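You operate a simulated robot arm through the tools that you are given. There is no shell and no other tool. Be economical: measure what you need, move in short steps, check, and stop when the job is done.

Carry out the task below with a simulated two-armed robot. There is one attempt and no reset: what you move stays moved.

## Task
On the long counter, fold the teal towel in half, so that its two long edges meet.
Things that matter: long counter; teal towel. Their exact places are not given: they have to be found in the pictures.

It is judged by the outcome, as a careful person would: the job done as asked, and still so three seconds after it is handed in. It fails if anything else is knocked over, pushed out of place, dropped, spilled or broken. Flat cloth is picked up by pressing the open fingertips on it (5 to 10 N) and closing them slowly along it; thin cloth reads only 2 to 8 mm in the jaws.

## Robot
Two 7-joint arms with two-finger parallel grippers on one trunk, on a base that drives. Base frame: it is fixed to the floor where the robot stands at the start and does not move with it; the origin is under the middle of the robot, x ahead of it, y to its left, z up; the surface under the hand at the start is at about z = 82. Lengths are in cm, angles in degrees, forces in N, time in s.
The left shoulder is at the start at [10.1, 18.2, 94], the right one opposite. With the tool pointing down near the work surface each hand reaches from about 28 to 78 cm from the robot's upright axis, wherever it stands, measured 20 degrees to its own side. Places, roughly: long counter [50, 110, 80]. Payload 3.91 kg a hand.
The tool frame of a hand sits at the grasp point between the pads (the TCP): z along the fingers, y along the line on which they close. The tips reach 3 cm beyond it. The gripper opens to 11 cm. The fingers are 2 cm wide and 1 cm thick; the gripper's body (4.8 by 11.2 cm) begins 5.5 cm behind the TCP.
Orientation is that of the tool frame in the base frame, as [roll, pitch, yaw] about the fixed x, y, z axes, in that order (R = Rz(yaw) Ry(pitch) Rx(roll)). With the fingers straight down and closing along the base's y, the tool's x points along the base's -x, its y along +y and its z along -z.

## Interface
- The arms move only by the tool drive_tool. It takes "left_motion", "right_motion" or both (then of equal length, played together; a hand with none holds still); each is a list of rows, each a list of 6 numbers: the shift along the tool's x, y, z in m, then the turn, a rotation vector about the tool's x, y, z in degrees. In form: [[dx, dy, dz, wx, wy, wz], ...]. A call has 1 to 20 rows; each row shifts and turns the commanded pose from where the row before left it, along the tool's axes as they then stand. "left_claw" and "right_claw" are, for a hand that has rows, the opening, from 0 (shut) to 1 (fully open), set as the call begins (left out, the last holds). Each row takes 0.2 s and may step no farther than 5 cm and 8.6 degrees from the row before; otherwise, or with a gripper value out of range, the whole call is refused. Where a pose cannot be reached the arm comes as near as it can. A force on the tool above 40 N (or 10 N above the force at the start of the call, whichever is more), or a blocked arm, ends the call early, and 0.2 s more pass. Each finger travels about 7.2 cm/s and halts on what it meets, pressing with about 44 N; the grip force reading is that of the motor and also rises with nothing between the fingers. The clock runs only during rows and for 0.2 s after the last one: add rows that do not move to give the fingers time. The reply holds the time, the measured pose of the TCP, the force on the tool along the base axes, the opening and the grip force, in the units named above and with some noise, with the torque about the TCP (base axes, N m) and any sound that the robot's microphone picked up.
- Cameras (640 x 400 px; columns grow to the right, rows downward): "scene" is now at [26.29, 2.53, 112.63]; the picture's right is [0.27, -0.96, 0.00], its down [-0.49, -0.14, -0.86] and it looks along [0.83, 0.23, -0.51] (base axes); focal length 214 px, centre (320, 200). "left" rides on the left gripper at [7.2, -1.7, -10.3] in its tool frame; the picture's right is [0.23, 0.97, 0.00], its down [-0.76, 0.18, -0.62] and it looks along [-0.61, 0.14, 0.78] (tool axes); focal length 222 px, centre (320, 200). "right" rides on the right gripper at [7.2, 1.7, -10.3] in its tool frame; the picture's right is [-0.23, 0.97, 0.00], its down [-0.76, -0.18, -0.62] and it looks along [-0.61, -0.14, 0.78] (tool axes); focal length 222 px, centre (320, 200).
- camera(camera): a new picture of that camera. The clock stands still meanwhile.
- slide_trunk(by): slides the trunk up (or, below 0, down) by that many cm; the arms and the scene camera ride with it, the base frame stays. It gives what a move gives, with no picture.
- drive_base(legs): drives the robot by 1 to 6 legs, each [ahead, left, turn to the left] in cm, cm and degrees, along the robot's own axes; the way and the turn of a leg run together, so that a leg with both is an arc; at most 150 cm and 180 degrees a leg. The arms and the cameras ride along, it lands a little off, and it stops where it bumps. It gives what a move gives.
- turn_head(pan, tilt): turns the head with the scene camera to pan (to the left, within 80 degrees either way) and tilt (down, from -29 to 69), counted from straight ahead of the robot. It gives what a move gives.
- measure_at(camera, pixels): for up to 12 pixels [column, row] of the newest picture of that camera ("zoom" is the newest enlarged one), the place [x, y, z] in the base frame of the surface seen there, good to about 0.2 cm. The clock stands still meanwhile.
- enlarge(camera, box): a new picture of the part [left, top, right, bottom] of that camera's present view, enlarged. The clock stands still meanwhile.
- job_done(): hands the job in; it is judged then, once.

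Keep the steps short. Do not move on a guess: measure, check each grasp and each placing, and mend mistakes. In all there are 80 turns and 70 pictures (those below and enlarged ones count). Leave the grippers open and the arms clear of the work at the hand-in unless told otherwise, and finish with a single line.

The tools are called by a JSON object that holds its "op" and its "data". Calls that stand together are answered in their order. drive_tool: Moves the arms, as the interface text tells. Its arguments: {"type":"object","properties":{"left_motion":{"type":"array","items":{"type":"array","items":{"type":"number"}}},"left_claw":{"type":"number"},"right_motion":{"type":"array","items":{"type":"array","items":{"type":"number"}}},"right_claw":{"type":"number"}},"required":[]} The other tools are called the same way: slide_trunk (by) slides the trunk up or down; drive_base (legs) drives the base; turn_head (pan, tilt) turns the head that bears the scene camera; camera (camera) takes a picture; measure_at (camera, pixels) gives the place of the surface under pixels of a picture; enlarge (camera, box) takes an enlarged picture of a part of a camera's view; job_done () hands the job in.

At the start:

```text
clock: 0.0
left_position: [49.66, 33.93, 100.21]
left_orientation: [180.0, 0.1, -179.9]
left_wrist_force: [-0.9, -0.5, -0.9]
left_torque: [0.01, 0.0, 0.01]
left_width: 11.02
left_finger_force: 0.0
right_position: [43.08, -4.11, 101.21]
right_orientation: [-180.0, -0.1, 180.0]
right_wrist_force: [0.2, 0.1, 0.5]
right_torque: [-0.02, -0.02, -0.01]
right_width: 10.96
right_finger_force: 0.0
trunk travel left (down, up): [-20.0, 31.4]
robot x, y, heading: [0.31, -0.22, 0.1]
head pan, tilt: [15.5, 30.9]
```

scene: 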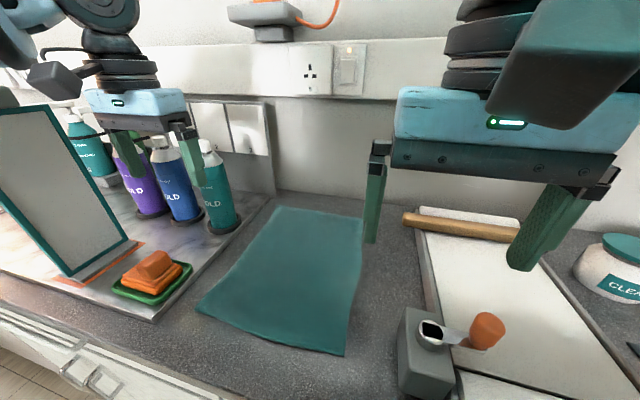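
right: 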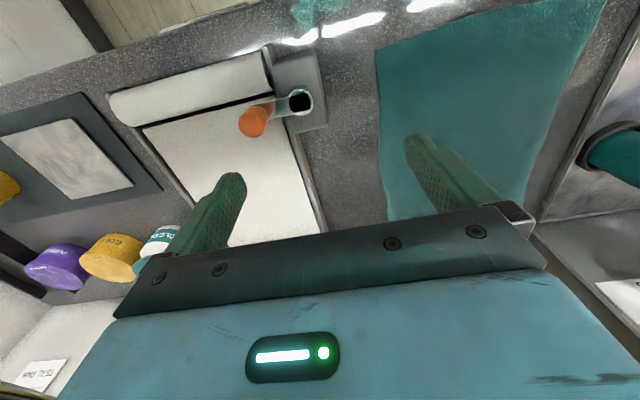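
left: 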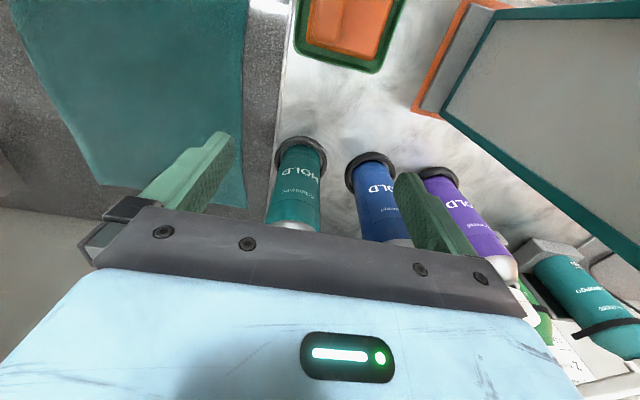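

The teal towel lies on the counter in the middle of the scene picture, with corners near (278,206), (363,218), (344,355) and (196,308). I'll measure these, the towel's middle, the counter and the neighbouring objects.

{"op": "measure_at", "data": {"camera": "scene", "pixels": [[279, 208], [361, 220], [343, 353], [199, 307], [290, 270], [380, 320], [240, 245], [352, 290], [240, 256], [425, 350], [153, 318], [420, 310]]}}

{"op": "enlarge", "data": {"camera": "scene", "box": [160, 180, 480, 380]}}

```text
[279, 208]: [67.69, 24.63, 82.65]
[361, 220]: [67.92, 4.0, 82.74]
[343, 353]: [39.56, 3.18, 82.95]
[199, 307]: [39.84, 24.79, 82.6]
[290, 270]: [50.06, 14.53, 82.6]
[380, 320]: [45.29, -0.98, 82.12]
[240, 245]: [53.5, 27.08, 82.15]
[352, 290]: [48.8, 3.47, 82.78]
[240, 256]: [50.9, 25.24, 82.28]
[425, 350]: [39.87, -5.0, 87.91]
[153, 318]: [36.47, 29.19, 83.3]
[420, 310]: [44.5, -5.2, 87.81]
```

```text
2.00 times, centred on (320, 280) of scene
```

zoom: 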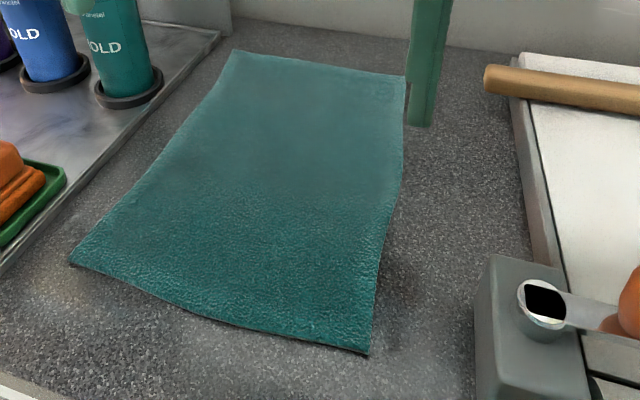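

The towel spans x 39.6–68 and y 3.3–24.8, with its long edges along x. Next I'll measure the neighbours: the teal bottle, rolling pin, grey block and knob, so I can choose the fold direction.

{"op": "measure_at", "data": {"camera": "scene", "pixels": [[222, 228], [238, 222], [208, 147], [235, 190], [405, 220], [440, 225], [431, 335], [486, 330], [418, 240], [180, 215], [440, 300], [300, 170]]}}

{"op": "measure_at", "data": {"camera": "left", "pixels": [[302, 150], [328, 160], [277, 165], [297, 225], [370, 165], [245, 10], [245, 200], [90, 180], [10, 5], [277, 100]]}}

```text
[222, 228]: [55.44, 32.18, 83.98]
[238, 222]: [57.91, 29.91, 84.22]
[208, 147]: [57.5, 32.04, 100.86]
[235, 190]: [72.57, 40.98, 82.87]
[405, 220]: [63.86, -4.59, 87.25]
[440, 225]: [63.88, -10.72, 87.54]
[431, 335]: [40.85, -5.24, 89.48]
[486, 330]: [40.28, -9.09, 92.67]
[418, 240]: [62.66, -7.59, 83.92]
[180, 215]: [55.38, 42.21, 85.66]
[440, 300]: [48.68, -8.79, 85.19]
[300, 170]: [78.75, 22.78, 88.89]
```

```text
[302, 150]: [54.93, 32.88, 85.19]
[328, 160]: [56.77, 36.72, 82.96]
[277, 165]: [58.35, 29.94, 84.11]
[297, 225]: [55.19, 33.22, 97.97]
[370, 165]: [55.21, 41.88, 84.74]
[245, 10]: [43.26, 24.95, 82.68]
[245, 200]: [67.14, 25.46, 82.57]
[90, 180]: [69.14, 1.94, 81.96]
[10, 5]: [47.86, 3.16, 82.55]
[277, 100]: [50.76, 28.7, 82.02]
```

The fold will go from the left edge (y≈24.8) over to the right edge (y≈3.3), where only low things stand. The teal bottle starts at y≈29.5 with its top at z≈101, so I'll raise the trunk for clearance before turning the base left. That puts the right hand over the far corner and the left hand over the near one.

{"op": "slide_trunk", "data": {"by": 14}}

```text
clock: 1.7
left_position: [49.77, 33.91, 114.17]
left_orientation: [180.0, 0.1, -179.9]
left_wrist_force: [-0.5, 0.0, 0.4]
left_torque: [0.0, 0.01, 0.0]
left_width: 11.0
left_finger_force: 0.1
right_position: [43.0, -4.03, 115.24]
right_orientation: [180.0, -0.1, -180.0]
right_wrist_force: [0.1, -0.7, -0.3]
right_torque: [0.01, -0.01, 0.0]
right_width: 10.99
right_finger_force: 0.1
trunk travel left (down, up): [-34.0, 17.4]
robot x, y, heading: [0.14, -0.24, -0.2]
head pan, tilt: [15.5, 30.9]
```

The hands are clear at z≈114. Next I'll drive 8 cm right and then turn 27° left.

{"op": "drive_base", "data": {"legs": [[0, -8, 0], [0, 0, 27]]}}

{"op": "turn_head", "data": {"pan": -10, "tilt": 42}}

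{"op": "camera", "data": {"camera": "scene"}}

```text
clock: 4.4
left_position: [28.66, 44.95, 114.32]
left_orientation: [-179.9, 0.1, -152.7]
left_wrist_force: [0.9, -0.4, 0.4]
left_torque: [0.0, -0.02, -0.01]
left_width: 11.02
left_finger_force: 0.0
right_position: [40.1, 8.05, 115.2]
right_orientation: [180.0, 0.0, -152.8]
right_wrist_force: [0.6, -0.6, 0.4]
right_torque: [0.01, 0.04, 0.0]
right_width: 10.99
right_finger_force: 0.0
trunk travel left (down, up): [-34.0, 17.4]
robot x, y, heading: [-0.3, -7.95, 26.8]
head pan, tilt: [15.5, 30.9]
```

```text
clock: 5.3
left_position: [28.69, 44.97, 114.33]
left_orientation: [179.9, 0.2, -152.7]
left_wrist_force: [0.1, 0.3, 0.2]
left_torque: [-0.02, -0.01, 0.03]
left_width: 10.97
left_finger_force: 0.2
right_position: [40.18, 8.18, 115.2]
right_orientation: [-180.0, 0.0, -152.8]
right_wrist_force: [0.5, -0.6, 0.2]
right_torque: [0.0, 0.01, 0.03]
right_width: 11.0
right_finger_force: 0.0
trunk travel left (down, up): [-34.0, 17.4]
robot x, y, heading: [0.01, -7.81, 27.1]
head pan, tilt: [-10.0, 42.0]
```

```text
65 pictures are left
```

scene: 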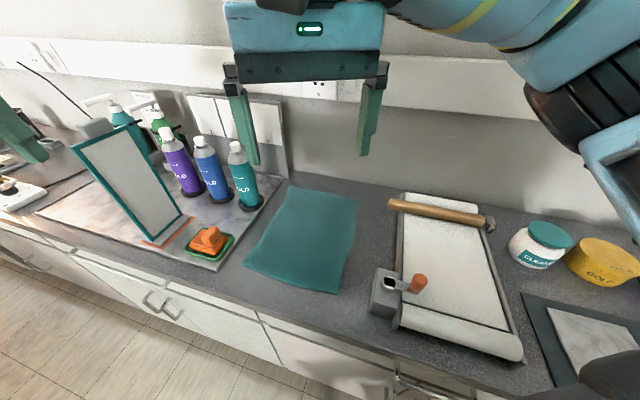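

The view is clear. I'll turn the right hand to yaw −90 and carry it at height over the far-left corner. I'll also measure the tablet's top so the left hand can pass it safely.

{"op": "drive_tool", "data": {"right_motion": [[0, 0, 0, 0, 0, -7.85], [0, 0, 0, 0, 0, -7.85], [0, 0, 0, 0, 0, -7.85], [0, 0, 0, 0, 0, -7.85], [0, 0, 0, 0, 0, -7.85], [0, 0, 0, 0, 0, -7.85], [0, 0, 0, 0, 0, -7.85], [0, 0, 0, 0, 0, -7.85], [-0.0258, -0.0372, 0, 0, 0, 0], [-0.0258, -0.0372, 0, 0, 0, 0], [-0.0258, -0.0372, 0, 0, 0, 0], [-0.0258, -0.0372, 0, 0, 0, 0], [-0.0258, -0.0372, 0, 0, 0, 0], [-0.0258, -0.0372, 0, 0, 0, 0]], "right_claw": 0.4}}

{"op": "measure_at", "data": {"camera": "scene", "pixels": [[82, 150], [120, 125], [92, 128], [178, 215], [155, 242], [15, 140], [240, 143]]}}

{"op": "camera", "data": {"camera": "left"}}

```text
clock: 8.3
left_position: [28.69, 44.95, 114.34]
left_orientation: [-180.0, 0.2, -152.7]
left_wrist_force: [-0.7, -0.2, 0.1]
left_torque: [-0.01, 0.0, 0.02]
left_width: 11.01
left_finger_force: 0.1
right_position: [46.38, 14.05, 112.72]
right_orientation: [-179.9, 0.1, -90.2]
right_wrist_force: [-0.2, 0.9, -0.3]
right_torque: [0.02, -0.02, 0.01]
right_width: 4.38
right_finger_force: 0.0
right hand out of reach, approached as far as the arm can: row 10, 11, 12, 13, 14
trunk travel left (down, up): [-34.0, 17.4]
robot x, y, heading: [0.12, -8.32, 27.0]
head pan, tilt: [-10.0, 42.0]
```

```text
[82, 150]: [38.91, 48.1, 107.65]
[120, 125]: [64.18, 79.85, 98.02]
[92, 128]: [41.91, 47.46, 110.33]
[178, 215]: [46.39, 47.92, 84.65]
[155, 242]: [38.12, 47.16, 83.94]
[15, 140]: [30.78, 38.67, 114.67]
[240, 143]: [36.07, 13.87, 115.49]
```

```text
64 pictures are left
```

left: 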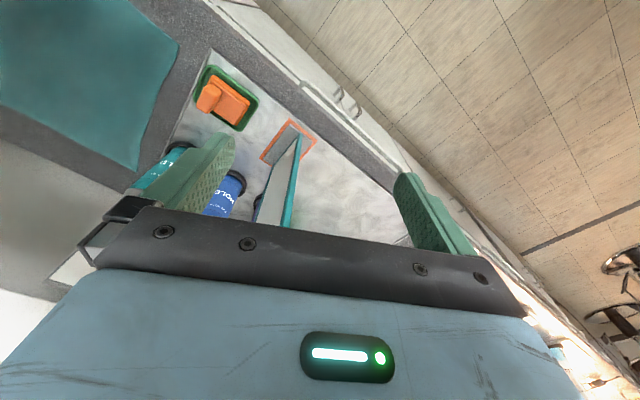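

The right hand stopped short at (46.4, 14.1) because it was too high for its reach. The wrist is well above the shoulder, and lowering it should extend the reach. I'll lower it in small steps and see where it goes.

{"op": "drive_tool", "data": {"right_motion": [[0, 0, 0.03, 0, 0, 0], [0, 0, 0.03, 0, 0, 0]]}}

```text
clock: 8.9
left_position: [28.62, 45.04, 114.19]
left_orientation: [-180.0, 0.1, -152.7]
left_wrist_force: [-0.3, -0.3, -0.4]
left_torque: [0.01, 0.02, 0.01]
left_width: 11.01
left_finger_force: 0.1
right_position: [46.31, 13.92, 106.44]
right_orientation: [180.0, 0.0, -89.9]
right_wrist_force: [-0.1, 0.4, -0.6]
right_torque: [0.02, 0.0, -0.02]
right_width: 4.41
right_finger_force: 0.1
trunk travel left (down, up): [-34.0, 17.4]
robot x, y, heading: [-0.32, -7.75, 27.2]
head pan, tilt: [-10.0, 42.0]
```

The command carries on from the actual pose, which is good. I'll lower it to z≈94 and then carry it over to (62.5, 23.7).

{"op": "drive_tool", "data": {"right_motion": [[0, 0, 0.042, 0, 0, 0], [0, 0, 0.042, 0, 0, 0], [0, 0, 0.04, 0, 0, 0], [-0.0245, -0.0405, 0, 0, 0, 0], [-0.0245, -0.0405, 0, 0, 0, 0], [-0.0245, -0.0405, 0, 0, 0, 0], [-0.0245, -0.0405, 0, 0, 0, 0]]}}

```text
clock: 10.5
left_position: [28.76, 44.87, 114.23]
left_orientation: [179.9, 0.2, -152.6]
left_wrist_force: [0.6, -0.3, 0.0]
left_torque: [-0.02, -0.02, 0.0]
left_width: 11.0
left_finger_force: 0.1
right_position: [48.14, 15.13, 94.15]
right_orientation: [179.9, 0.0, -90.0]
right_wrist_force: [0.6, -0.7, -0.1]
right_torque: [-0.02, 0.0, 0.04]
right_width: 4.38
right_finger_force: 0.1
right hand out of reach, approached as far as the arm can: row 4, 5, 6, 7
trunk travel left (down, up): [-34.0, 17.4]
robot x, y, heading: [-0.13, -7.55, 27.0]
head pan, tilt: [-10.0, 42.0]
```

It's still blocked at a radius of only 53 cm, so the limit is the wrist turn rather than the distance. I'll turn the hand back by 40° and test the reach again.

{"op": "drive_tool", "data": {"right_motion": [[0, 0, 0, 0, 0, 8], [0, 0, 0, 0, 0, 8], [0, 0, 0, 0, 0, 8], [0, 0, 0, 0, 0, 8], [0, 0, 0, 0, 0, 8], [-0.043, 0.003, 0, 0, 0, 0], [-0.043, 0.003, 0, 0, 0, 0]]}}

```text
clock: 12.1
left_position: [28.59, 45.0, 114.26]
left_orientation: [-180.0, 0.1, -152.7]
left_wrist_force: [0.5, -0.5, -0.2]
left_torque: [0.01, -0.02, -0.01]
left_width: 11.0
left_finger_force: 0.1
right_position: [53.48, 22.19, 94.19]
right_orientation: [179.9, -0.1, -129.9]
right_wrist_force: [0.2, -0.6, -0.1]
right_torque: [0.04, 0.03, 0.01]
right_width: 4.39
right_finger_force: 0.1
trunk travel left (down, up): [-34.0, 17.4]
robot x, y, heading: [-0.07, -8.1, 27.2]
head pan, tilt: [-10.0, 42.0]
```

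It reaches with less twist. I'll continue towards the far corner at this yaw to see how far the arm goes.

{"op": "drive_tool", "data": {"right_motion": [[-0.02, -0.0243, 0, 0, 0, 0], [-0.02, -0.0243, 0, 0, 0, 0], [-0.02, -0.0243, 0, 0, 0, 0]]}}

```text
clock: 12.9
left_position: [28.7, 44.85, 114.35]
left_orientation: [-180.0, 0.1, -152.7]
left_wrist_force: [-0.1, -0.6, -0.8]
left_torque: [-0.02, 0.02, -0.01]
left_width: 11.0
left_finger_force: 0.1
right_position: [59.64, 21.82, 94.32]
right_orientation: [180.0, 0.0, -130.0]
right_wrist_force: [0.2, -0.9, 0.6]
right_torque: [0.02, 0.0, 0.01]
right_width: 4.38
right_finger_force: 0.0
right hand out of reach, approached as far as the arm can: row 3
trunk travel left (down, up): [-34.0, 17.4]
robot x, y, heading: [0.22, -8.08, 26.9]
head pan, tilt: [-10.0, 42.0]
```

At yaw −130 the far corner is just out of reach. At the natural yaw of about −153 the reach is longer, and the fingers then close nearly across the edge with the camera turned away from the bottle. I'll turn there and move to (65, 24.3).

{"op": "drive_tool", "data": {"right_motion": [[0, 0, 0, 0, 0, 7.7], [0, 0, 0, 0, 0, 7.7], [0, 0, 0, 0, 0, 7.6], [-0.02, -0.001, 0, 0, 0, 0], [-0.02, -0.001, 0, 0, 0, 0], [-0.0195, 0, 0, 0, 0, 0]]}}

{"op": "camera", "data": {"camera": "right"}}

{"op": "camera", "data": {"camera": "scene"}}

```text
clock: 14.3
left_position: [28.7, 44.97, 114.33]
left_orientation: [-179.9, 0.1, -152.7]
left_wrist_force: [-0.5, 0.2, 0.3]
left_torque: [0.0, -0.01, 0.01]
left_width: 11.0
left_finger_force: 0.1
right_position: [59.45, 21.85, 94.36]
right_orientation: [179.9, 0.0, -153.0]
right_wrist_force: [0.2, 0.0, -0.7]
right_torque: [-0.01, 0.0, 0.0]
right_width: 4.4
right_finger_force: 0.1
right hand out of reach, approached as far as the arm can: row 4, 5, 6
trunk travel left (down, up): [-34.0, 17.4]
robot x, y, heading: [0.05, -8.08, 27.1]
head pan, tilt: [-10.0, 42.0]
```

```text
63 pictures are left
```

right: 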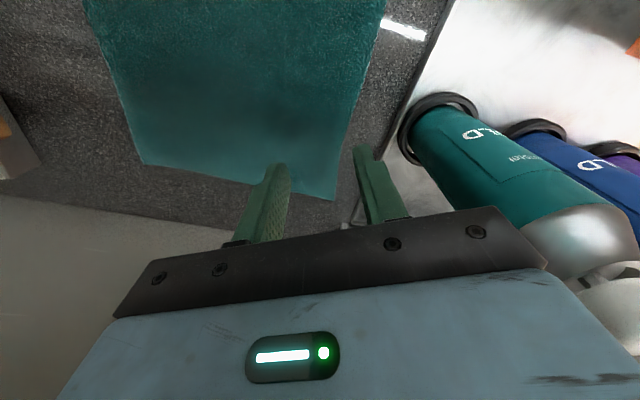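

```text
62 pictures are left
```

scene: 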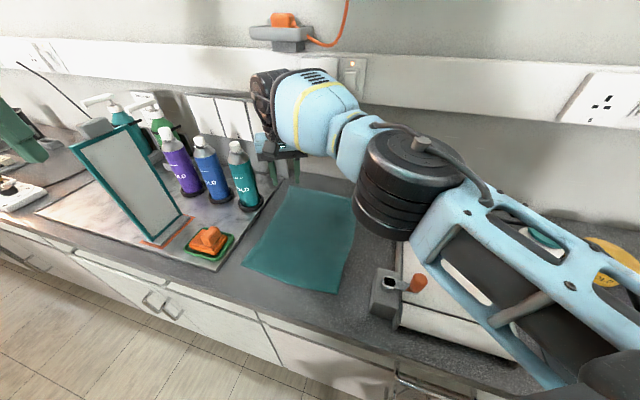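

The arm is at its true limit: the shoulder-to-hand distance is about 60 cm and I need a bit more. I'll bring both hands back from the objects, with the left one coming over the front of the towel, and then shift the base 7 cm in +y.

{"op": "drive_tool", "data": {"right_motion": [[0.0254, -0.024, 0, 0, 0, 0], [0.0254, -0.024, 0, 0, 0, 0], [0.0254, -0.024, 0, 0, 0, 0], [0, 0, 0, 0, 0, 0], [0, 0, 0, 0, 0, 0]], "left_motion": [[0.02, -0.0392, 0, 0, 0, 0], [0.02, -0.0392, 0, 0, 0, 0], [0.02, -0.0392, 0, 0, 0, 0], [0.02, -0.0392, 0, 0, 0, 0], [0.02, -0.0392, 0, 0, 0, 0]], "left_claw": 0.4}}

{"op": "drive_base", "data": {"legs": [[3.4, 6.4, 0]]}}

```text
clock: 15.5
left_position: [28.9, 22.67, 114.17]
left_orientation: [-180.0, 0.0, -152.7]
left_wrist_force: [0.0, 0.2, 0.1]
left_torque: [0.02, 0.02, -0.02]
left_width: 4.39
left_finger_force: 0.0
right_position: [56.09, 11.6, 94.22]
right_orientation: [179.9, -0.2, -153.0]
right_wrist_force: [1.1, 0.0, -0.6]
right_torque: [0.04, 0.04, -0.01]
right_width: 4.39
right_finger_force: 0.1
trunk travel left (down, up): [-34.0, 17.4]
robot x, y, heading: [0.06, -7.71, 27.2]
head pan, tilt: [-10.0, 42.0]
```

```text
clock: 16.7
left_position: [29.02, 29.95, 114.17]
left_orientation: [180.0, 0.2, -152.8]
left_wrist_force: [-0.7, 0.2, 0.2]
left_torque: [0.01, -0.02, 0.0]
left_width: 4.4
left_finger_force: 0.2
right_position: [56.25, 18.61, 94.27]
right_orientation: [-179.9, 0.0, -153.3]
right_wrist_force: [-0.5, 0.6, 1.3]
right_torque: [-0.02, -0.03, -0.04]
right_width: 4.4
right_finger_force: 0.1
trunk travel left (down, up): [-34.0, 17.4]
robot x, y, heading: [-0.01, -0.71, 26.9]
head pan, tilt: [-10.0, 42.0]
```

Next I'll move the right hand, first along +x and then +y, to (65, 24.3). The left hand goes to (42.5, 24.3) and lowers to z≈94.

{"op": "drive_tool", "data": {"right_motion": [[-0.026, -0.0132, 0, 0, 0, 0], [-0.026, -0.0132, 0, 0, 0, 0], [-0.026, -0.0132, 0, 0, 0, 0], [-0.0086, 0.017, 0, 0, 0, 0], [-0.0086, 0.017, 0, 0, 0, 0], [-0.0086, 0.017, 0, 0, 0, 0], [0, 0, 0, 0, 0, 0], [0, 0, 0, 0, 0, 0]], "left_motion": [[-0.0238, -0.0278, 0, 0, 0, 0], [-0.0238, -0.0278, 0, 0, 0, 0], [-0.0238, -0.0278, 0, 0, 0, 0], [-0.0238, -0.0278, 0, 0, 0, 0], [0, 0, 0.05, 0, 0, 0], [0, 0, 0.05, 0, 0, 0], [0, 0, 0.05, 0, 0, 0], [0, 0, 0.05, 0, 0, 0]]}}

{"op": "camera", "data": {"camera": "right"}}

{"op": "camera", "data": {"camera": "left"}}

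{"op": "camera", "data": {"camera": "scene"}}

```text
clock: 18.5
left_position: [31.6, 29.89, 94.42]
left_orientation: [179.9, 0.1, -152.8]
left_wrist_force: [-1.0, -0.2, 0.1]
left_torque: [-0.02, 0.01, -0.01]
left_width: 4.39
left_finger_force: 0.0
left hand out of reach, approached as far as the arm can: row 1, 2, 3, 4
right_position: [64.75, 24.11, 94.35]
right_orientation: [-180.0, 0.0, -153.1]
right_wrist_force: [-0.2, 0.6, -0.5]
right_torque: [-0.01, 0.02, 0.02]
right_width: 4.38
right_finger_force: 0.0
right hand out of reach, approached as far as the arm can: row 6
trunk travel left (down, up): [-34.0, 17.4]
robot x, y, heading: [-0.04, -1.14, 27.4]
head pan, tilt: [-10.0, 42.0]
```

```text
61 pictures are left
```

right: 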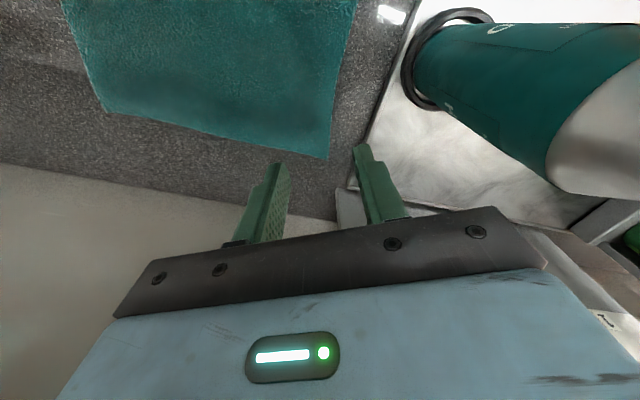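

```text
60 pictures are left
```

left: 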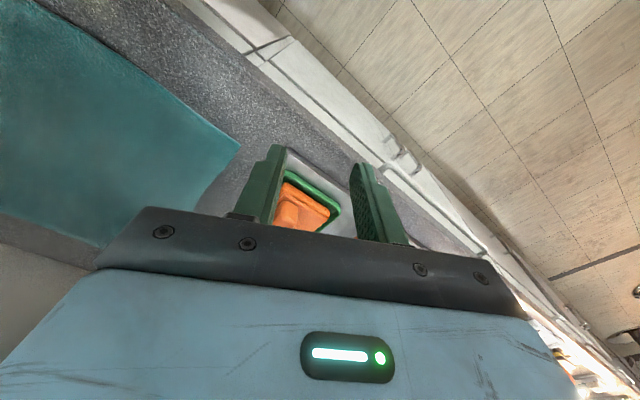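

```text
59 pictures are left
```

scene: 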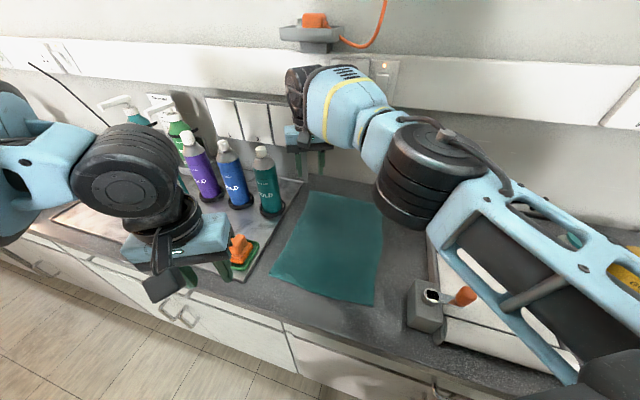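

The left hand stopped at (31.6, 29.9). It's lower now, so I'll move it to (42.5, 24.3) at z≈94, and measure the towel's edge in the right camera near its left border.

{"op": "drive_tool", "data": {"left_motion": [[-0.0239, -0.0331, 0, 0, 0, 0], [-0.0239, -0.0331, 0, 0, 0, 0], [-0.0239, -0.0331, 0, 0, 0, 0]]}}

{"op": "measure_at", "data": {"camera": "right", "pixels": [[325, 154], [331, 130], [336, 105], [343, 80], [350, 40], [320, 120], [108, 108], [365, 165], [278, 170], [452, 55]]}}

{"op": "camera", "data": {"camera": "left"}}

```text
clock: 19.3
left_position: [35.12, 29.56, 93.88]
left_orientation: [180.0, 0.3, -152.7]
left_wrist_force: [0.2, -0.2, 0.0]
left_torque: [-0.03, 0.01, -0.02]
left_width: 4.42
left_finger_force: 0.1
left hand out of reach, approached as far as the arm can: row 1, 2, 3
right_position: [64.75, 23.99, 94.47]
right_orientation: [-179.9, 0.0, -153.3]
right_wrist_force: [-0.2, 0.2, -0.1]
right_torque: [-0.02, -0.02, -0.01]
right_width: 4.37
right_finger_force: 0.1
trunk travel left (down, up): [-34.0, 17.4]
robot x, y, heading: [0.45, -1.0, 27.3]
head pan, tilt: [-10.0, 42.0]
```

```text
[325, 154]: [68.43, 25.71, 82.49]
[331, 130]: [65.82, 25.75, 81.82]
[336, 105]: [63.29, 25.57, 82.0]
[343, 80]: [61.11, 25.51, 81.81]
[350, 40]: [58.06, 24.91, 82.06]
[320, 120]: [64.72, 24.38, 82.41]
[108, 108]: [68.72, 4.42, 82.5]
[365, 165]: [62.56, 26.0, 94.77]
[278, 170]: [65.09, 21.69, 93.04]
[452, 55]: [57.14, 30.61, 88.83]
```

```text
58 pictures are left
```

left: 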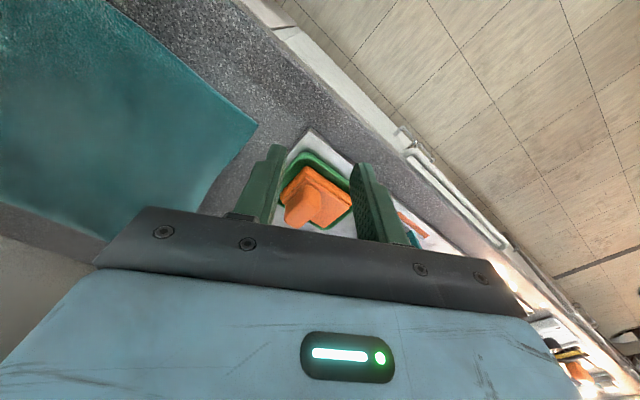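

The left hand is blocked when moving inwards. By mirror symmetry with the right hand, it should prefer turning the other way, so I'll turn it 30° (wz negative) and try again to go inwards.

{"op": "drive_tool", "data": {"left_motion": [[0, 0, 0, 0, 0, -7.5], [0, 0, 0, 0, 0, -7.5], [0, 0, 0, 0, 0, -7.5], [0, 0, 0, 0, 0, -7.5], [-0.003, -0.03, 0, 0, 0, 0], [-0.003, -0.03, 0, 0, 0, 0], [-0.003, -0.02, 0, 0, 0, 0]]}}

```text
clock: 20.9
left_position: [35.16, 29.52, 94.05]
left_orientation: [-179.9, 0.0, -122.7]
left_wrist_force: [-0.4, 0.5, 0.1]
left_torque: [0.0, -0.02, 0.0]
left_width: 4.4
left_finger_force: 0.1
left hand out of reach, approached as far as the arm can: row 5, 6, 7
right_position: [64.79, 23.98, 94.33]
right_orientation: [-180.0, 0.0, -153.3]
right_wrist_force: [0.9, -0.1, -0.2]
right_torque: [0.03, 0.01, 0.04]
right_width: 4.4
right_finger_force: 0.0
trunk travel left (down, up): [-34.0, 17.4]
robot x, y, heading: [-0.15, -0.99, 27.1]
head pan, tilt: [-10.0, 42.0]
```

The same point blocks it regardless of yaw, so the cause is the arm's posture. I'll try going straight outward first and then inward.

{"op": "drive_tool", "data": {"left_motion": [[-0.026, -0.015, 0, 0, 0, 0], [-0.026, -0.015, 0, 0, 0, 0], [0.01, -0.0173, 0, 0, 0, 0], [0.01, -0.0173, 0, 0, 0, 0], [0.01, -0.0173, 0, 0, 0, 0]]}}

{"op": "camera", "data": {"camera": "scene"}}

```text
clock: 22.1
left_position: [39.05, 34.07, 93.85]
left_orientation: [-179.8, 0.2, -122.9]
left_wrist_force: [0.1, 0.4, -0.5]
left_torque: [0.03, 0.01, 0.01]
left_width: 4.37
left_finger_force: 0.1
left hand out of reach, approached as far as the arm can: row 1, 2, 3, 4, 5
right_position: [64.7, 24.06, 94.49]
right_orientation: [-179.9, -0.1, -153.2]
right_wrist_force: [-0.1, 0.3, -0.5]
right_torque: [0.01, -0.04, -0.04]
right_width: 4.4
right_finger_force: 0.0
trunk travel left (down, up): [-34.0, 17.4]
robot x, y, heading: [-0.2, -0.69, 27.3]
head pan, tilt: [-10.0, 42.0]
```

```text
57 pictures are left
```

scene: 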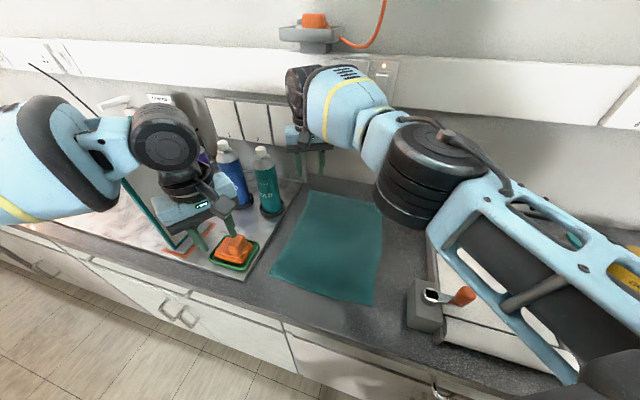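

The left hand still gets no further inward. I'll test whether it's the other arm holding it back, by withdrawing the right hand 12 cm towards −y and commanding the left hand inward at the same time.

{"op": "drive_tool", "data": {"right_motion": [[0.018, -0.0356, 0, 0, 0, 0], [0.018, -0.0356, 0, 0, 0, 0], [0.018, -0.0356, 0, 0, 0, 0], [0, 0, 0, 0, 0, 0], [0, 0, 0, 0, 0, 0], [0, 0, 0, 0, 0, 0]], "left_motion": [[0, 0, 0, 0, 0, 0], [0, 0, 0, 0, 0, 0], [0, 0, 0, 0, 0, 0], [0.01, -0.0173, 0, 0, 0, 0], [0.01, -0.0173, 0, 0, 0, 0], [0.01, -0.0173, 0, 0, 0, 0]]}}

{"op": "turn_head", "data": {"pan": -15, "tilt": 69}}

{"op": "camera", "data": {"camera": "scene"}}

```text
clock: 23.5
left_position: [39.0, 33.98, 93.82]
left_orientation: [-180.0, 0.1, -122.9]
left_wrist_force: [0.5, 0.2, -0.5]
left_torque: [-0.03, 0.03, 0.02]
left_width: 4.4
left_finger_force: 0.1
left hand out of reach, approached as far as the arm can: row 4, 5, 6
right_position: [64.74, 12.36, 94.05]
right_orientation: [180.0, 0.0, -153.2]
right_wrist_force: [0.3, -0.1, -0.1]
right_torque: [0.0, 0.01, 0.03]
right_width: 4.4
right_finger_force: 0.0
trunk travel left (down, up): [-34.0, 17.4]
robot x, y, heading: [0.03, -0.96, 27.4]
head pan, tilt: [-10.0, 42.0]
```

```text
clock: 24.4
left_position: [39.09, 34.0, 93.86]
left_orientation: [-179.9, 0.2, -123.0]
left_wrist_force: [0.3, -0.2, -1.3]
left_torque: [-0.03, 0.0, -0.01]
left_width: 4.39
left_finger_force: 0.0
right_position: [64.68, 12.24, 94.17]
right_orientation: [179.9, -0.1, -153.2]
right_wrist_force: [0.7, 0.6, 0.7]
right_torque: [-0.01, -0.02, 0.02]
right_width: 4.41
right_finger_force: 0.1
trunk travel left (down, up): [-34.0, 17.4]
robot x, y, heading: [0.07, -1.1, 27.3]
head pan, tilt: [-15.0, 68.8]
```

```text
56 pictures are left
```

scene: 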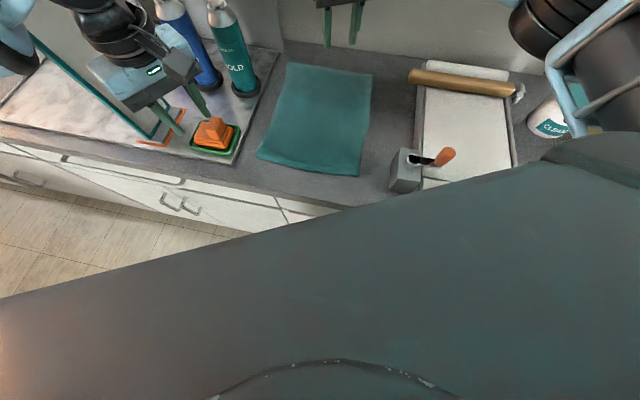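

It isn't the other arm. The head view shows the robot's body already close to the counter, so driving further forward would be risky. I'll try the left hand with the opposite twist (yaw ≈ −180), going inward.

{"op": "drive_tool", "data": {"left_motion": [[0, 0, 0, 0, 0, 8], [0, 0, 0, 0, 0, 8], [0, 0, 0, 0, 0, 8], [0, 0, 0, 0, 0, 8], [0, 0, 0, 0, 0, 8], [0, 0, 0, 0, 0, 8], [0, 0, 0, 0, 0, 8], [-0.008, -0.02, 0, 0, 0, 0], [-0.008, -0.02, 0, 0, 0, 0], [-0.008, -0.02, 0, 0, 0, 0]]}}

```text
clock: 26.6
left_position: [39.18, 34.16, 93.77]
left_orientation: [179.9, 0.2, -178.9]
left_wrist_force: [0.3, 0.0, 0.3]
left_torque: [0.01, -0.05, -0.03]
left_width: 4.42
left_finger_force: 0.1
left hand out of reach, approached as far as the arm can: row 8, 9, 10
right_position: [64.72, 12.26, 94.14]
right_orientation: [-180.0, 0.0, -153.1]
right_wrist_force: [-1.6, 0.3, 0.0]
right_torque: [0.02, -0.02, -0.01]
right_width: 4.36
right_finger_force: 0.1
trunk travel left (down, up): [-34.0, 17.4]
robot x, y, heading: [0.02, -1.36, 27.1]
head pan, tilt: [-15.0, 68.8]
```

It's still stuck, so this is the left arm's posture: the right arm, mirrored, does reach such places. I'll pull the right hand back and up, turn the base 20° right so the left hand hangs over the free towel area, and re-posture it there.

{"op": "drive_tool", "data": {"right_motion": [[0.04, 0, -0.02, 0, 0, 0], [0.04, 0, -0.02, 0, 0, 0], [0.04, 0, -0.02, 0, 0, 0]]}}

{"op": "drive_base", "data": {"legs": [[0, 0, -20]]}}

{"op": "drive_tool", "data": {"left_motion": [[-0.04, 0.01, 0, 0, 0, 0], [-0.04, 0, 0, 0, 0, 0], [-0.03, -0.03, 0, 0, 0, 0], [0, -0.04, 0, 0, 0, 0], [0, -0.04, 0, 0, 0, 0]]}}

```text
clock: 27.4
left_position: [39.13, 34.08, 93.79]
left_orientation: [179.9, 0.2, -178.9]
left_wrist_force: [0.7, -0.1, -0.3]
left_torque: [0.01, 0.03, 0.02]
left_width: 4.41
left_finger_force: 0.2
right_position: [53.73, 6.66, 100.21]
right_orientation: [179.9, -0.1, -153.2]
right_wrist_force: [0.3, -0.7, 0.8]
right_torque: [0.0, 0.01, -0.03]
right_width: 4.42
right_finger_force: 0.3
trunk travel left (down, up): [-34.0, 17.4]
robot x, y, heading: [-0.16, -1.08, 27.1]
head pan, tilt: [-15.0, 68.8]
```

```text
clock: 28.9
left_position: [48.91, 18.45, 93.67]
left_orientation: [179.9, 0.1, 161.1]
left_wrist_force: [0.9, 0.3, 0.5]
left_torque: [0.02, 0.01, -0.02]
left_width: 4.41
left_finger_force: 0.1
right_position: [53.26, -12.21, 100.24]
right_orientation: [-180.0, 0.0, -173.4]
right_wrist_force: [-0.1, 0.7, 0.6]
right_torque: [0.0, 0.02, -0.01]
right_width: 4.4
right_finger_force: 0.0
trunk travel left (down, up): [-34.0, 17.4]
robot x, y, heading: [0.12, -0.94, 6.9]
head pan, tilt: [-15.0, 68.8]
```

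```text
clock: 30.1
left_position: [44.41, 16.31, 92.62]
left_orientation: [179.8, 0.1, 161.0]
left_wrist_force: [-0.2, 0.3, 0.1]
left_torque: [-0.01, 0.01, 0.0]
left_width: 4.41
left_finger_force: 0.1
left hand out of reach, approached as far as the arm can: row 1, 2, 3, 4, 5
right_position: [53.33, -12.27, 100.18]
right_orientation: [180.0, 0.0, -173.4]
right_wrist_force: [-0.2, 0.7, -0.4]
right_torque: [0.02, -0.01, 0.01]
right_width: 4.39
right_finger_force: 0.1
trunk travel left (down, up): [-34.0, 17.4]
robot x, y, heading: [0.06, -0.59, 7.0]
head pan, tilt: [-15.0, 68.8]
```

The left hand even refuses to extend outward, so its joints must have run to a limit. I'll look at the arm.

{"op": "turn_head", "data": {"pan": 35, "tilt": 40}}

{"op": "camera", "data": {"camera": "scene"}}

```text
clock: 31.3
left_position: [44.56, 16.43, 92.67]
left_orientation: [179.9, 0.1, 161.0]
left_wrist_force: [-0.5, -0.2, -1.2]
left_torque: [0.01, 0.0, -0.02]
left_width: 4.4
left_finger_force: 0.0
right_position: [53.18, -12.23, 100.19]
right_orientation: [-180.0, 0.0, -173.4]
right_wrist_force: [-0.9, 0.2, -0.2]
right_torque: [0.0, -0.01, 0.0]
right_width: 4.38
right_finger_force: 0.2
trunk travel left (down, up): [-34.0, 17.4]
robot x, y, heading: [0.42, -1.39, 7.1]
head pan, tilt: [35.0, 40.0]
```

```text
55 pictures are left
```

scene: 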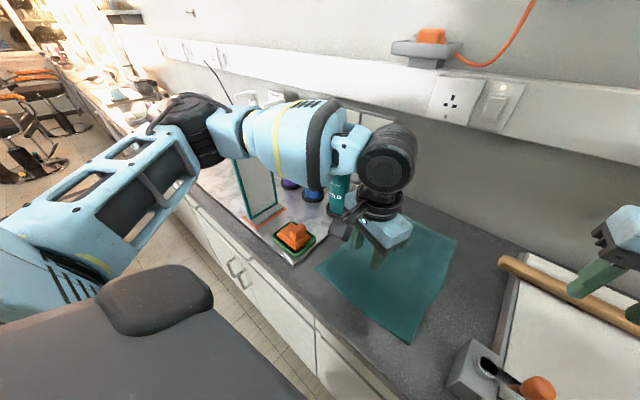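

The elbow has swung far out to the left, so the forearm comes in sideways. I'll lift both hands, move the left one back out to its own side, and turn the base further right so the left arm can unfold over the towel. Then it can come inward at a longer radius.

{"op": "drive_tool", "data": {"left_motion": [[0.0114, 0.033, -0.02, 0, 0, 0], [0.0114, 0.033, -0.02, 0, 0, 0], [0.0114, 0.033, -0.02, 0, 0, 0], [0.0114, 0.033, -0.02, 0, 0, 0]], "right_motion": [[0, 0, -0.03, 0, 0, 0], [0, 0, -0.03, 0, 0, 0], [0, 0, -0.03, 0, 0, 0], [0, 0, -0.03, 0, 0, 0]]}}

{"op": "drive_base", "data": {"legs": [[0, 0, -25]]}}

{"op": "camera", "data": {"camera": "scene"}}

```text
clock: 32.3
left_position: [44.22, 30.38, 100.63]
left_orientation: [179.9, 0.1, 160.9]
left_wrist_force: [0.2, -0.7, -0.2]
left_torque: [-0.03, -0.02, 0.01]
left_width: 4.41
left_finger_force: 0.2
right_position: [53.14, -12.2, 112.37]
right_orientation: [-180.0, 0.0, -173.2]
right_wrist_force: [-0.1, 0.8, -0.6]
right_torque: [0.01, 0.0, 0.0]
right_width: 4.41
right_finger_force: 0.0
trunk travel left (down, up): [-34.0, 17.4]
robot x, y, heading: [-0.22, -0.86, 6.8]
head pan, tilt: [35.0, 40.0]
```

```text
clock: 34.0
left_position: [53.28, 8.77, 100.66]
left_orientation: [180.0, 0.1, 136.0]
left_wrist_force: [-0.2, -1.0, -0.3]
left_torque: [-0.04, 0.01, -0.03]
left_width: 4.39
left_finger_force: 0.0
right_position: [43.57, -33.58, 112.24]
right_orientation: [179.9, 0.0, 161.8]
right_wrist_force: [0.6, -0.5, -0.4]
right_torque: [0.01, -0.02, 0.03]
right_width: 4.39
right_finger_force: 0.0
trunk travel left (down, up): [-34.0, 17.4]
robot x, y, heading: [0.19, -1.14, -18.1]
head pan, tilt: [35.0, 40.0]
```

```text
54 pictures are left
```

scene: 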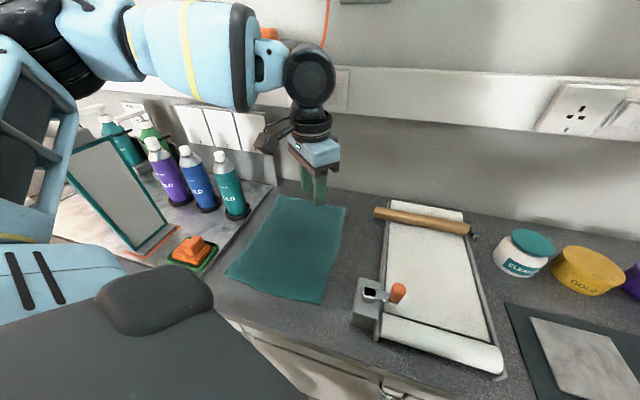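

The left hand now hangs over free space. I'll turn it to its natural yaw, lower it slightly, extend it straight ahead, and then come inward along the extended radius.

{"op": "drive_tool", "data": {"left_motion": [[0, 0, 0, 0, 0, -6.5], [0, 0, 0, 0, 0, -6.5], [0, 0, 0, 0, 0, -6.5], [0, 0, 0, 0, 0, -6.5], [0, 0, 0.03, 0, 0, 0], [0, 0, 0.03, 0, 0, 0], [-0.04, 0, 0, 0, 0, 0], [-0.04, 0, 0, 0, 0, 0], [0, -0.03, 0, 0, 0, 0], [0, -0.03, 0, 0, 0, 0], [0, -0.03, 0, 0, 0, 0]]}}

```text
clock: 36.4
left_position: [58.54, -2.15, 94.74]
left_orientation: [179.9, 0.2, 162.2]
left_wrist_force: [0.0, 0.4, -0.7]
left_torque: [-0.01, 0.02, 0.03]
left_width: 4.39
left_finger_force: 0.0
right_position: [43.56, -33.58, 112.19]
right_orientation: [180.0, -0.1, 161.7]
right_wrist_force: [0.2, 0.2, 0.5]
right_torque: [-0.01, 0.03, 0.02]
right_width: 4.37
right_finger_force: 0.0
trunk travel left (down, up): [-34.0, 17.4]
robot x, y, heading: [0.26, -0.87, -18.4]
head pan, tilt: [35.0, 40.0]
```

It worked: the left hand is extended with no complaint. I'll continue inward another 10 cm.

{"op": "drive_tool", "data": {"left_motion": [[0, -0.03, 0, 0, 0, 0], [0, -0.03, 0, 0, 0, 0], [0, -0.03, 0, 0, 0, 0], [0, -0.02, 0, 0, 0, 0], [0.03, 0, 0, 0, 0, 0], [0.03, 0, 0, 0, 0, 0]]}}

```text
clock: 37.8
left_position: [50.05, -1.42, 93.72]
left_orientation: [-180.0, 0.1, 162.1]
left_wrist_force: [-0.6, -0.2, -0.5]
left_torque: [-0.03, -0.02, -0.01]
left_width: 4.38
left_finger_force: 0.1
left hand out of reach, approached as far as the arm can: row 1, 2, 3, 4
right_position: [43.42, -33.63, 112.36]
right_orientation: [180.0, 0.0, 161.7]
right_wrist_force: [1.1, 0.3, 0.3]
right_torque: [0.01, 0.04, 0.01]
right_width: 4.38
right_finger_force: 0.0
trunk travel left (down, up): [-34.0, 17.4]
robot x, y, heading: [0.65, -0.84, -18.2]
head pan, tilt: [35.0, 40.0]
```

The left hand still stops at about 15 cm on its own side, so I need to change the elbow's swivel. I'll raise it slightly, twist it well the other way (mirroring what freed the right arm), and try going inward while twisted.

{"op": "drive_tool", "data": {"left_motion": [[0, 0, -0.03, 0, 0, 8], [0, 0, 0, 0, 0, 8], [0, 0, 0, 0, 0, 8], [0, 0, 0, 0, 0, 8], [0, 0, 0, 0, 0, 8], [0, 0, 0, 0, 0, 8], [0, 0, 0, 0, 0, 8], [0, 0, 0, 0, 0, 8], [0, 0, 0, 0, 0, 8], [0, 0, 0, 0, 0, 8], [-0.025, -0.01, 0, 0, 0, 0], [-0.025, -0.01, 0, 0, 0, 0], [-0.025, -0.01, 0, 0, 0, 0]]}}

{"op": "camera", "data": {"camera": "scene"}}

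```text
clock: 40.6
left_position: [49.09, -4.02, 96.65]
left_orientation: [179.8, 0.0, 82.2]
left_wrist_force: [-0.2, 0.8, 1.1]
left_torque: [0.0, -0.01, 0.0]
left_width: 4.37
left_finger_force: 0.0
left hand out of reach, approached as far as the arm can: row 12, 13
right_position: [43.44, -33.65, 112.24]
right_orientation: [-180.0, 0.0, 161.7]
right_wrist_force: [0.5, 0.5, 0.7]
right_torque: [0.0, 0.01, 0.0]
right_width: 4.41
right_finger_force: 0.0
trunk travel left (down, up): [-34.0, 17.4]
robot x, y, heading: [0.12, -1.06, -18.0]
head pan, tilt: [35.0, 40.0]
```

```text
53 pictures are left
```

scene: 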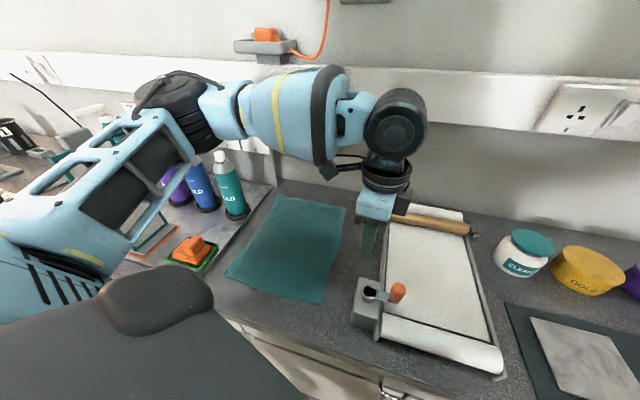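

The left arm keeps its inner limit, so I'm changing the plan: grip both corners in a comfortable posture and make the fold by driving the base sideways with the hands held. That may need the base a little further forward, so I'll check its clearance to the counter front.

{"op": "turn_head", "data": {"pan": 18, "tilt": 69}}

{"op": "camera", "data": {"camera": "scene"}}

{"op": "measure_at", "data": {"camera": "scene", "pixels": [[320, 250], [320, 300], [200, 260], [420, 260], [320, 220], [260, 230], [400, 240], [500, 260], [140, 240], [320, 360]]}}

```text
clock: 41.5
left_position: [49.1, -3.92, 96.69]
left_orientation: [179.7, 0.1, 82.1]
left_wrist_force: [-0.1, 0.4, 0.0]
left_torque: [-0.02, -0.01, -0.03]
left_width: 4.41
left_finger_force: 0.0
right_position: [43.5, -33.53, 112.36]
right_orientation: [-180.0, 0.0, 161.7]
right_wrist_force: [0.1, -0.2, -0.3]
right_torque: [0.01, -0.01, 0.02]
right_width: 4.38
right_finger_force: 0.1
trunk travel left (down, up): [-34.0, 17.4]
robot x, y, heading: [0.33, -0.93, -18.1]
head pan, tilt: [18.0, 68.8]
```

```text
52 pictures are left
```

scene: 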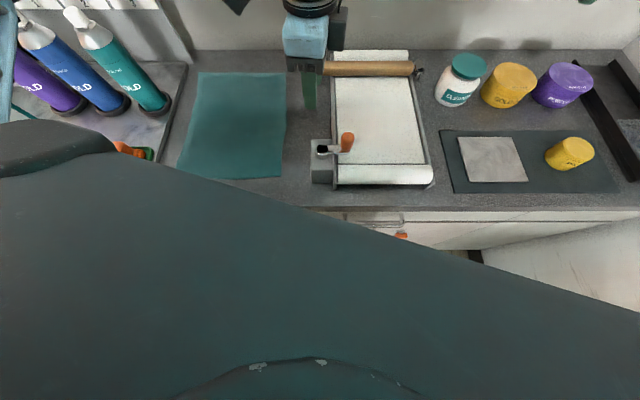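

```text
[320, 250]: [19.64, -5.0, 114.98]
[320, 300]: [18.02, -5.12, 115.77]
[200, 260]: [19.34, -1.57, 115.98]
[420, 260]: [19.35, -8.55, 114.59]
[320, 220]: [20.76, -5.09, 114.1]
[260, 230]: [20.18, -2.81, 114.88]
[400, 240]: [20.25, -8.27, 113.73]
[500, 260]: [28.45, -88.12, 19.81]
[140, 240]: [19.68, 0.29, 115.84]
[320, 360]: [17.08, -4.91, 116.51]
```

That is only the chest; the base clearance stays unknown, so I won't drive forward. I'll test another lever instead: a higher trunk, so the forearm slopes down and the elbow sits differently. I'll raise it 14 cm, lower the left hand to match, and try going inward.

{"op": "slide_trunk", "data": {"by": 14}}

{"op": "drive_tool", "data": {"left_motion": [[0, 0, 0.04, 0, 0, -8], [0, 0, 0.04, 0, 0, -8], [0, 0, 0.04, 0, 0, -8], [0, 0, 0.03, 0, 0, -8], [0, 0, 0, 0, 0, -8], [0, 0, 0, 0, 0, -8], [0, 0, 0, 0, 0, -8], [-0.02, -0.02, 0, 0, 0, 0], [-0.02, -0.02, 0, 0, 0, 0], [-0.02, -0.02, 0, 0, 0, 0]]}}

```text
clock: 43.2
left_position: [46.94, -3.13, 121.34]
left_orientation: [166.6, 2.4, 82.0]
left_wrist_force: [-0.3, 0.4, 0.2]
left_torque: [0.0, 0.04, -0.02]
left_width: 4.39
left_finger_force: 0.1
right_position: [43.6, -33.44, 126.17]
right_orientation: [179.9, -0.1, 161.7]
right_wrist_force: [0.6, 0.1, 0.7]
right_torque: [0.01, 0.0, 0.0]
right_width: 4.41
right_finger_force: 0.0
trunk travel left (down, up): [-48.0, 3.4]
robot x, y, heading: [0.24, -0.92, -17.8]
head pan, tilt: [18.0, 68.8]
```

```text
clock: 45.4
left_position: [50.34, -4.02, 106.96]
left_orientation: [174.5, 12.5, 137.6]
left_wrist_force: [-0.1, 0.2, 0.5]
left_torque: [-0.02, -0.01, 0.03]
left_width: 4.4
left_finger_force: 0.1
left hand out of reach, approached as far as the arm can: row 8, 9, 10
right_position: [43.46, -33.56, 126.33]
right_orientation: [-180.0, 0.1, 161.7]
right_wrist_force: [0.5, -0.1, 0.1]
right_torque: [-0.02, -0.02, 0.0]
right_width: 4.4
right_finger_force: 0.0
trunk travel left (down, up): [-48.0, 3.4]
robot x, y, heading: [0.55, -1.23, -18.3]
head pan, tilt: [18.0, 68.8]
```

That's odd: the trunk rose 14 cm, but the left hand rose 25 cm and tilted 13°. Something may be touching the left arm. I'll look before doing anything else.

{"op": "turn_head", "data": {"pan": 50, "tilt": 25}}

{"op": "camera", "data": {"camera": "scene"}}

```text
clock: 46.5
left_position: [50.42, -4.02, 106.82]
left_orientation: [174.4, 12.5, 137.6]
left_wrist_force: [0.5, 0.7, 0.7]
left_torque: [0.02, 0.01, -0.01]
left_width: 4.4
left_finger_force: 0.1
right_position: [43.47, -33.55, 126.31]
right_orientation: [179.9, 0.0, 161.7]
right_wrist_force: [0.3, -1.0, -0.7]
right_torque: [-0.02, 0.0, 0.01]
right_width: 4.42
right_finger_force: 0.0
trunk travel left (down, up): [-48.0, 3.4]
robot x, y, heading: [0.06, -0.98, -17.9]
head pan, tilt: [50.0, 25.0]
```

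```text
51 pictures are left
```

scene: 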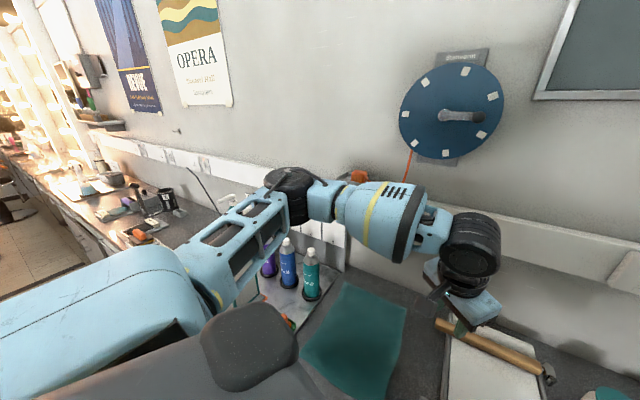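

The left elbow looks close to the wall rail and the wall device with the orange plug. I'll measure it.

{"op": "measure_at", "data": {"camera": "scene", "pixels": [[290, 180], [300, 210], [320, 195], [275, 175], [357, 177], [330, 150], [380, 210], [470, 245], [230, 230], [420, 215], [345, 188], [250, 245]]}}

{"op": "enlarge", "data": {"camera": "scene", "box": [200, 130, 520, 330]}}

```text
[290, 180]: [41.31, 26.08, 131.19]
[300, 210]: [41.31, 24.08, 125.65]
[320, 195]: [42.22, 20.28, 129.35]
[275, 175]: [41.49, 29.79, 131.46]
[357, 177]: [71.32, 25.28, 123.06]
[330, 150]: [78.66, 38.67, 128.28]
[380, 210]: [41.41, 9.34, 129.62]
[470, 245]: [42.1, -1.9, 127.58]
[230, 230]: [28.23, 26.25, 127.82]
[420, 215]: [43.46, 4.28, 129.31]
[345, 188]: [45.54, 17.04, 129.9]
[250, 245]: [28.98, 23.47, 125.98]
```

```text
2.00 times, centred on (360, 230) of scene
```

zoom: 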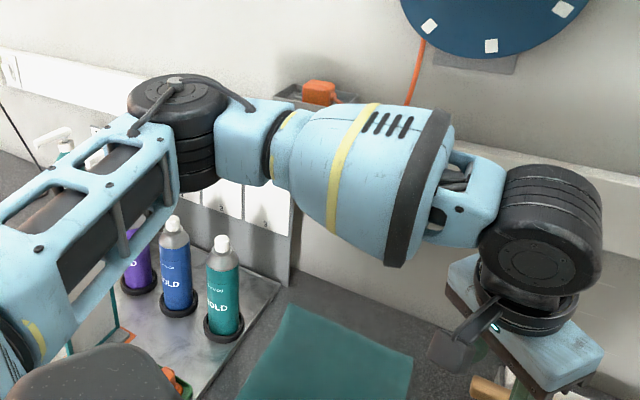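

No contact: the elbow is at (42, 26, 128), far from the wall. The arm's own solution just shifted. In this new posture I'll set the left hand upright again and re-test moving inward.

{"op": "drive_tool", "data": {"left_motion": [[0, 0, 0, 2.7, 6.2, 0], [0, 0, 0, 2.7, 6.2, 0], [-0.012, -0.027, 0, 0, 0, 0], [-0.012, -0.027, 0, 0, 0, 0], [-0.012, -0.027, 0, 0, 0, 0]]}}

```text
clock: 47.7
left_position: [49.3, -2.54, 107.65]
left_orientation: [178.6, 3.2, 138.1]
left_wrist_force: [0.6, 0.8, -0.7]
left_torque: [0.02, -0.01, 0.01]
left_width: 4.4
left_finger_force: 0.1
left hand out of reach, approached as far as the arm can: row 1, 2, 3, 4, 5
right_position: [43.43, -33.58, 126.35]
right_orientation: [-180.0, 0.0, 161.7]
right_wrist_force: [-0.3, 0.2, 0.3]
right_torque: [-0.01, 0.02, 0.01]
right_width: 4.42
right_finger_force: 0.0
trunk travel left (down, up): [-48.0, 3.4]
robot x, y, heading: [0.1, -1.02, -18.0]
head pan, tilt: [50.0, 25.0]
```

It's still limited. One last posture test: with the trunk high, lower the left hand well below its shoulder over the free towel, and then go inward.

{"op": "drive_tool", "data": {"left_motion": [[0, 0.04, 0, 0, 0, 0], [0, 0.04, 0, 0, 0, 0], [0, 0, 0.04, 0, 0, 0], [0, 0, 0.04, 0, 0, 0], [0, 0, 0.04, 0, 0, 0], [0, 0, 0.03, 0, 0, 0], [-0.012, -0.027, 0, 0, 0, 0], [-0.012, -0.027, 0, 0, 0, 0], [-0.012, -0.027, 0, 0, 0, 0], [-0.012, -0.027, 0, 0, 0, 0]]}}

```text
clock: 49.9
left_position: [50.08, -0.67, 96.28]
left_orientation: [178.6, 3.4, 138.2]
left_wrist_force: [-0.4, -0.3, 0.1]
left_torque: [0.02, 0.0, 0.01]
left_width: 4.41
left_finger_force: 0.1
left hand out of reach, approached as far as the arm can: row 7, 8, 9, 10
right_position: [43.3, -33.59, 126.34]
right_orientation: [-180.0, -0.1, 161.6]
right_wrist_force: [-0.4, 0.6, -0.4]
right_torque: [0.01, -0.01, -0.01]
right_width: 4.39
right_finger_force: 0.0
trunk travel left (down, up): [-48.0, 3.4]
robot x, y, heading: [0.28, -0.65, -18.3]
head pan, tilt: [50.0, 25.0]
```

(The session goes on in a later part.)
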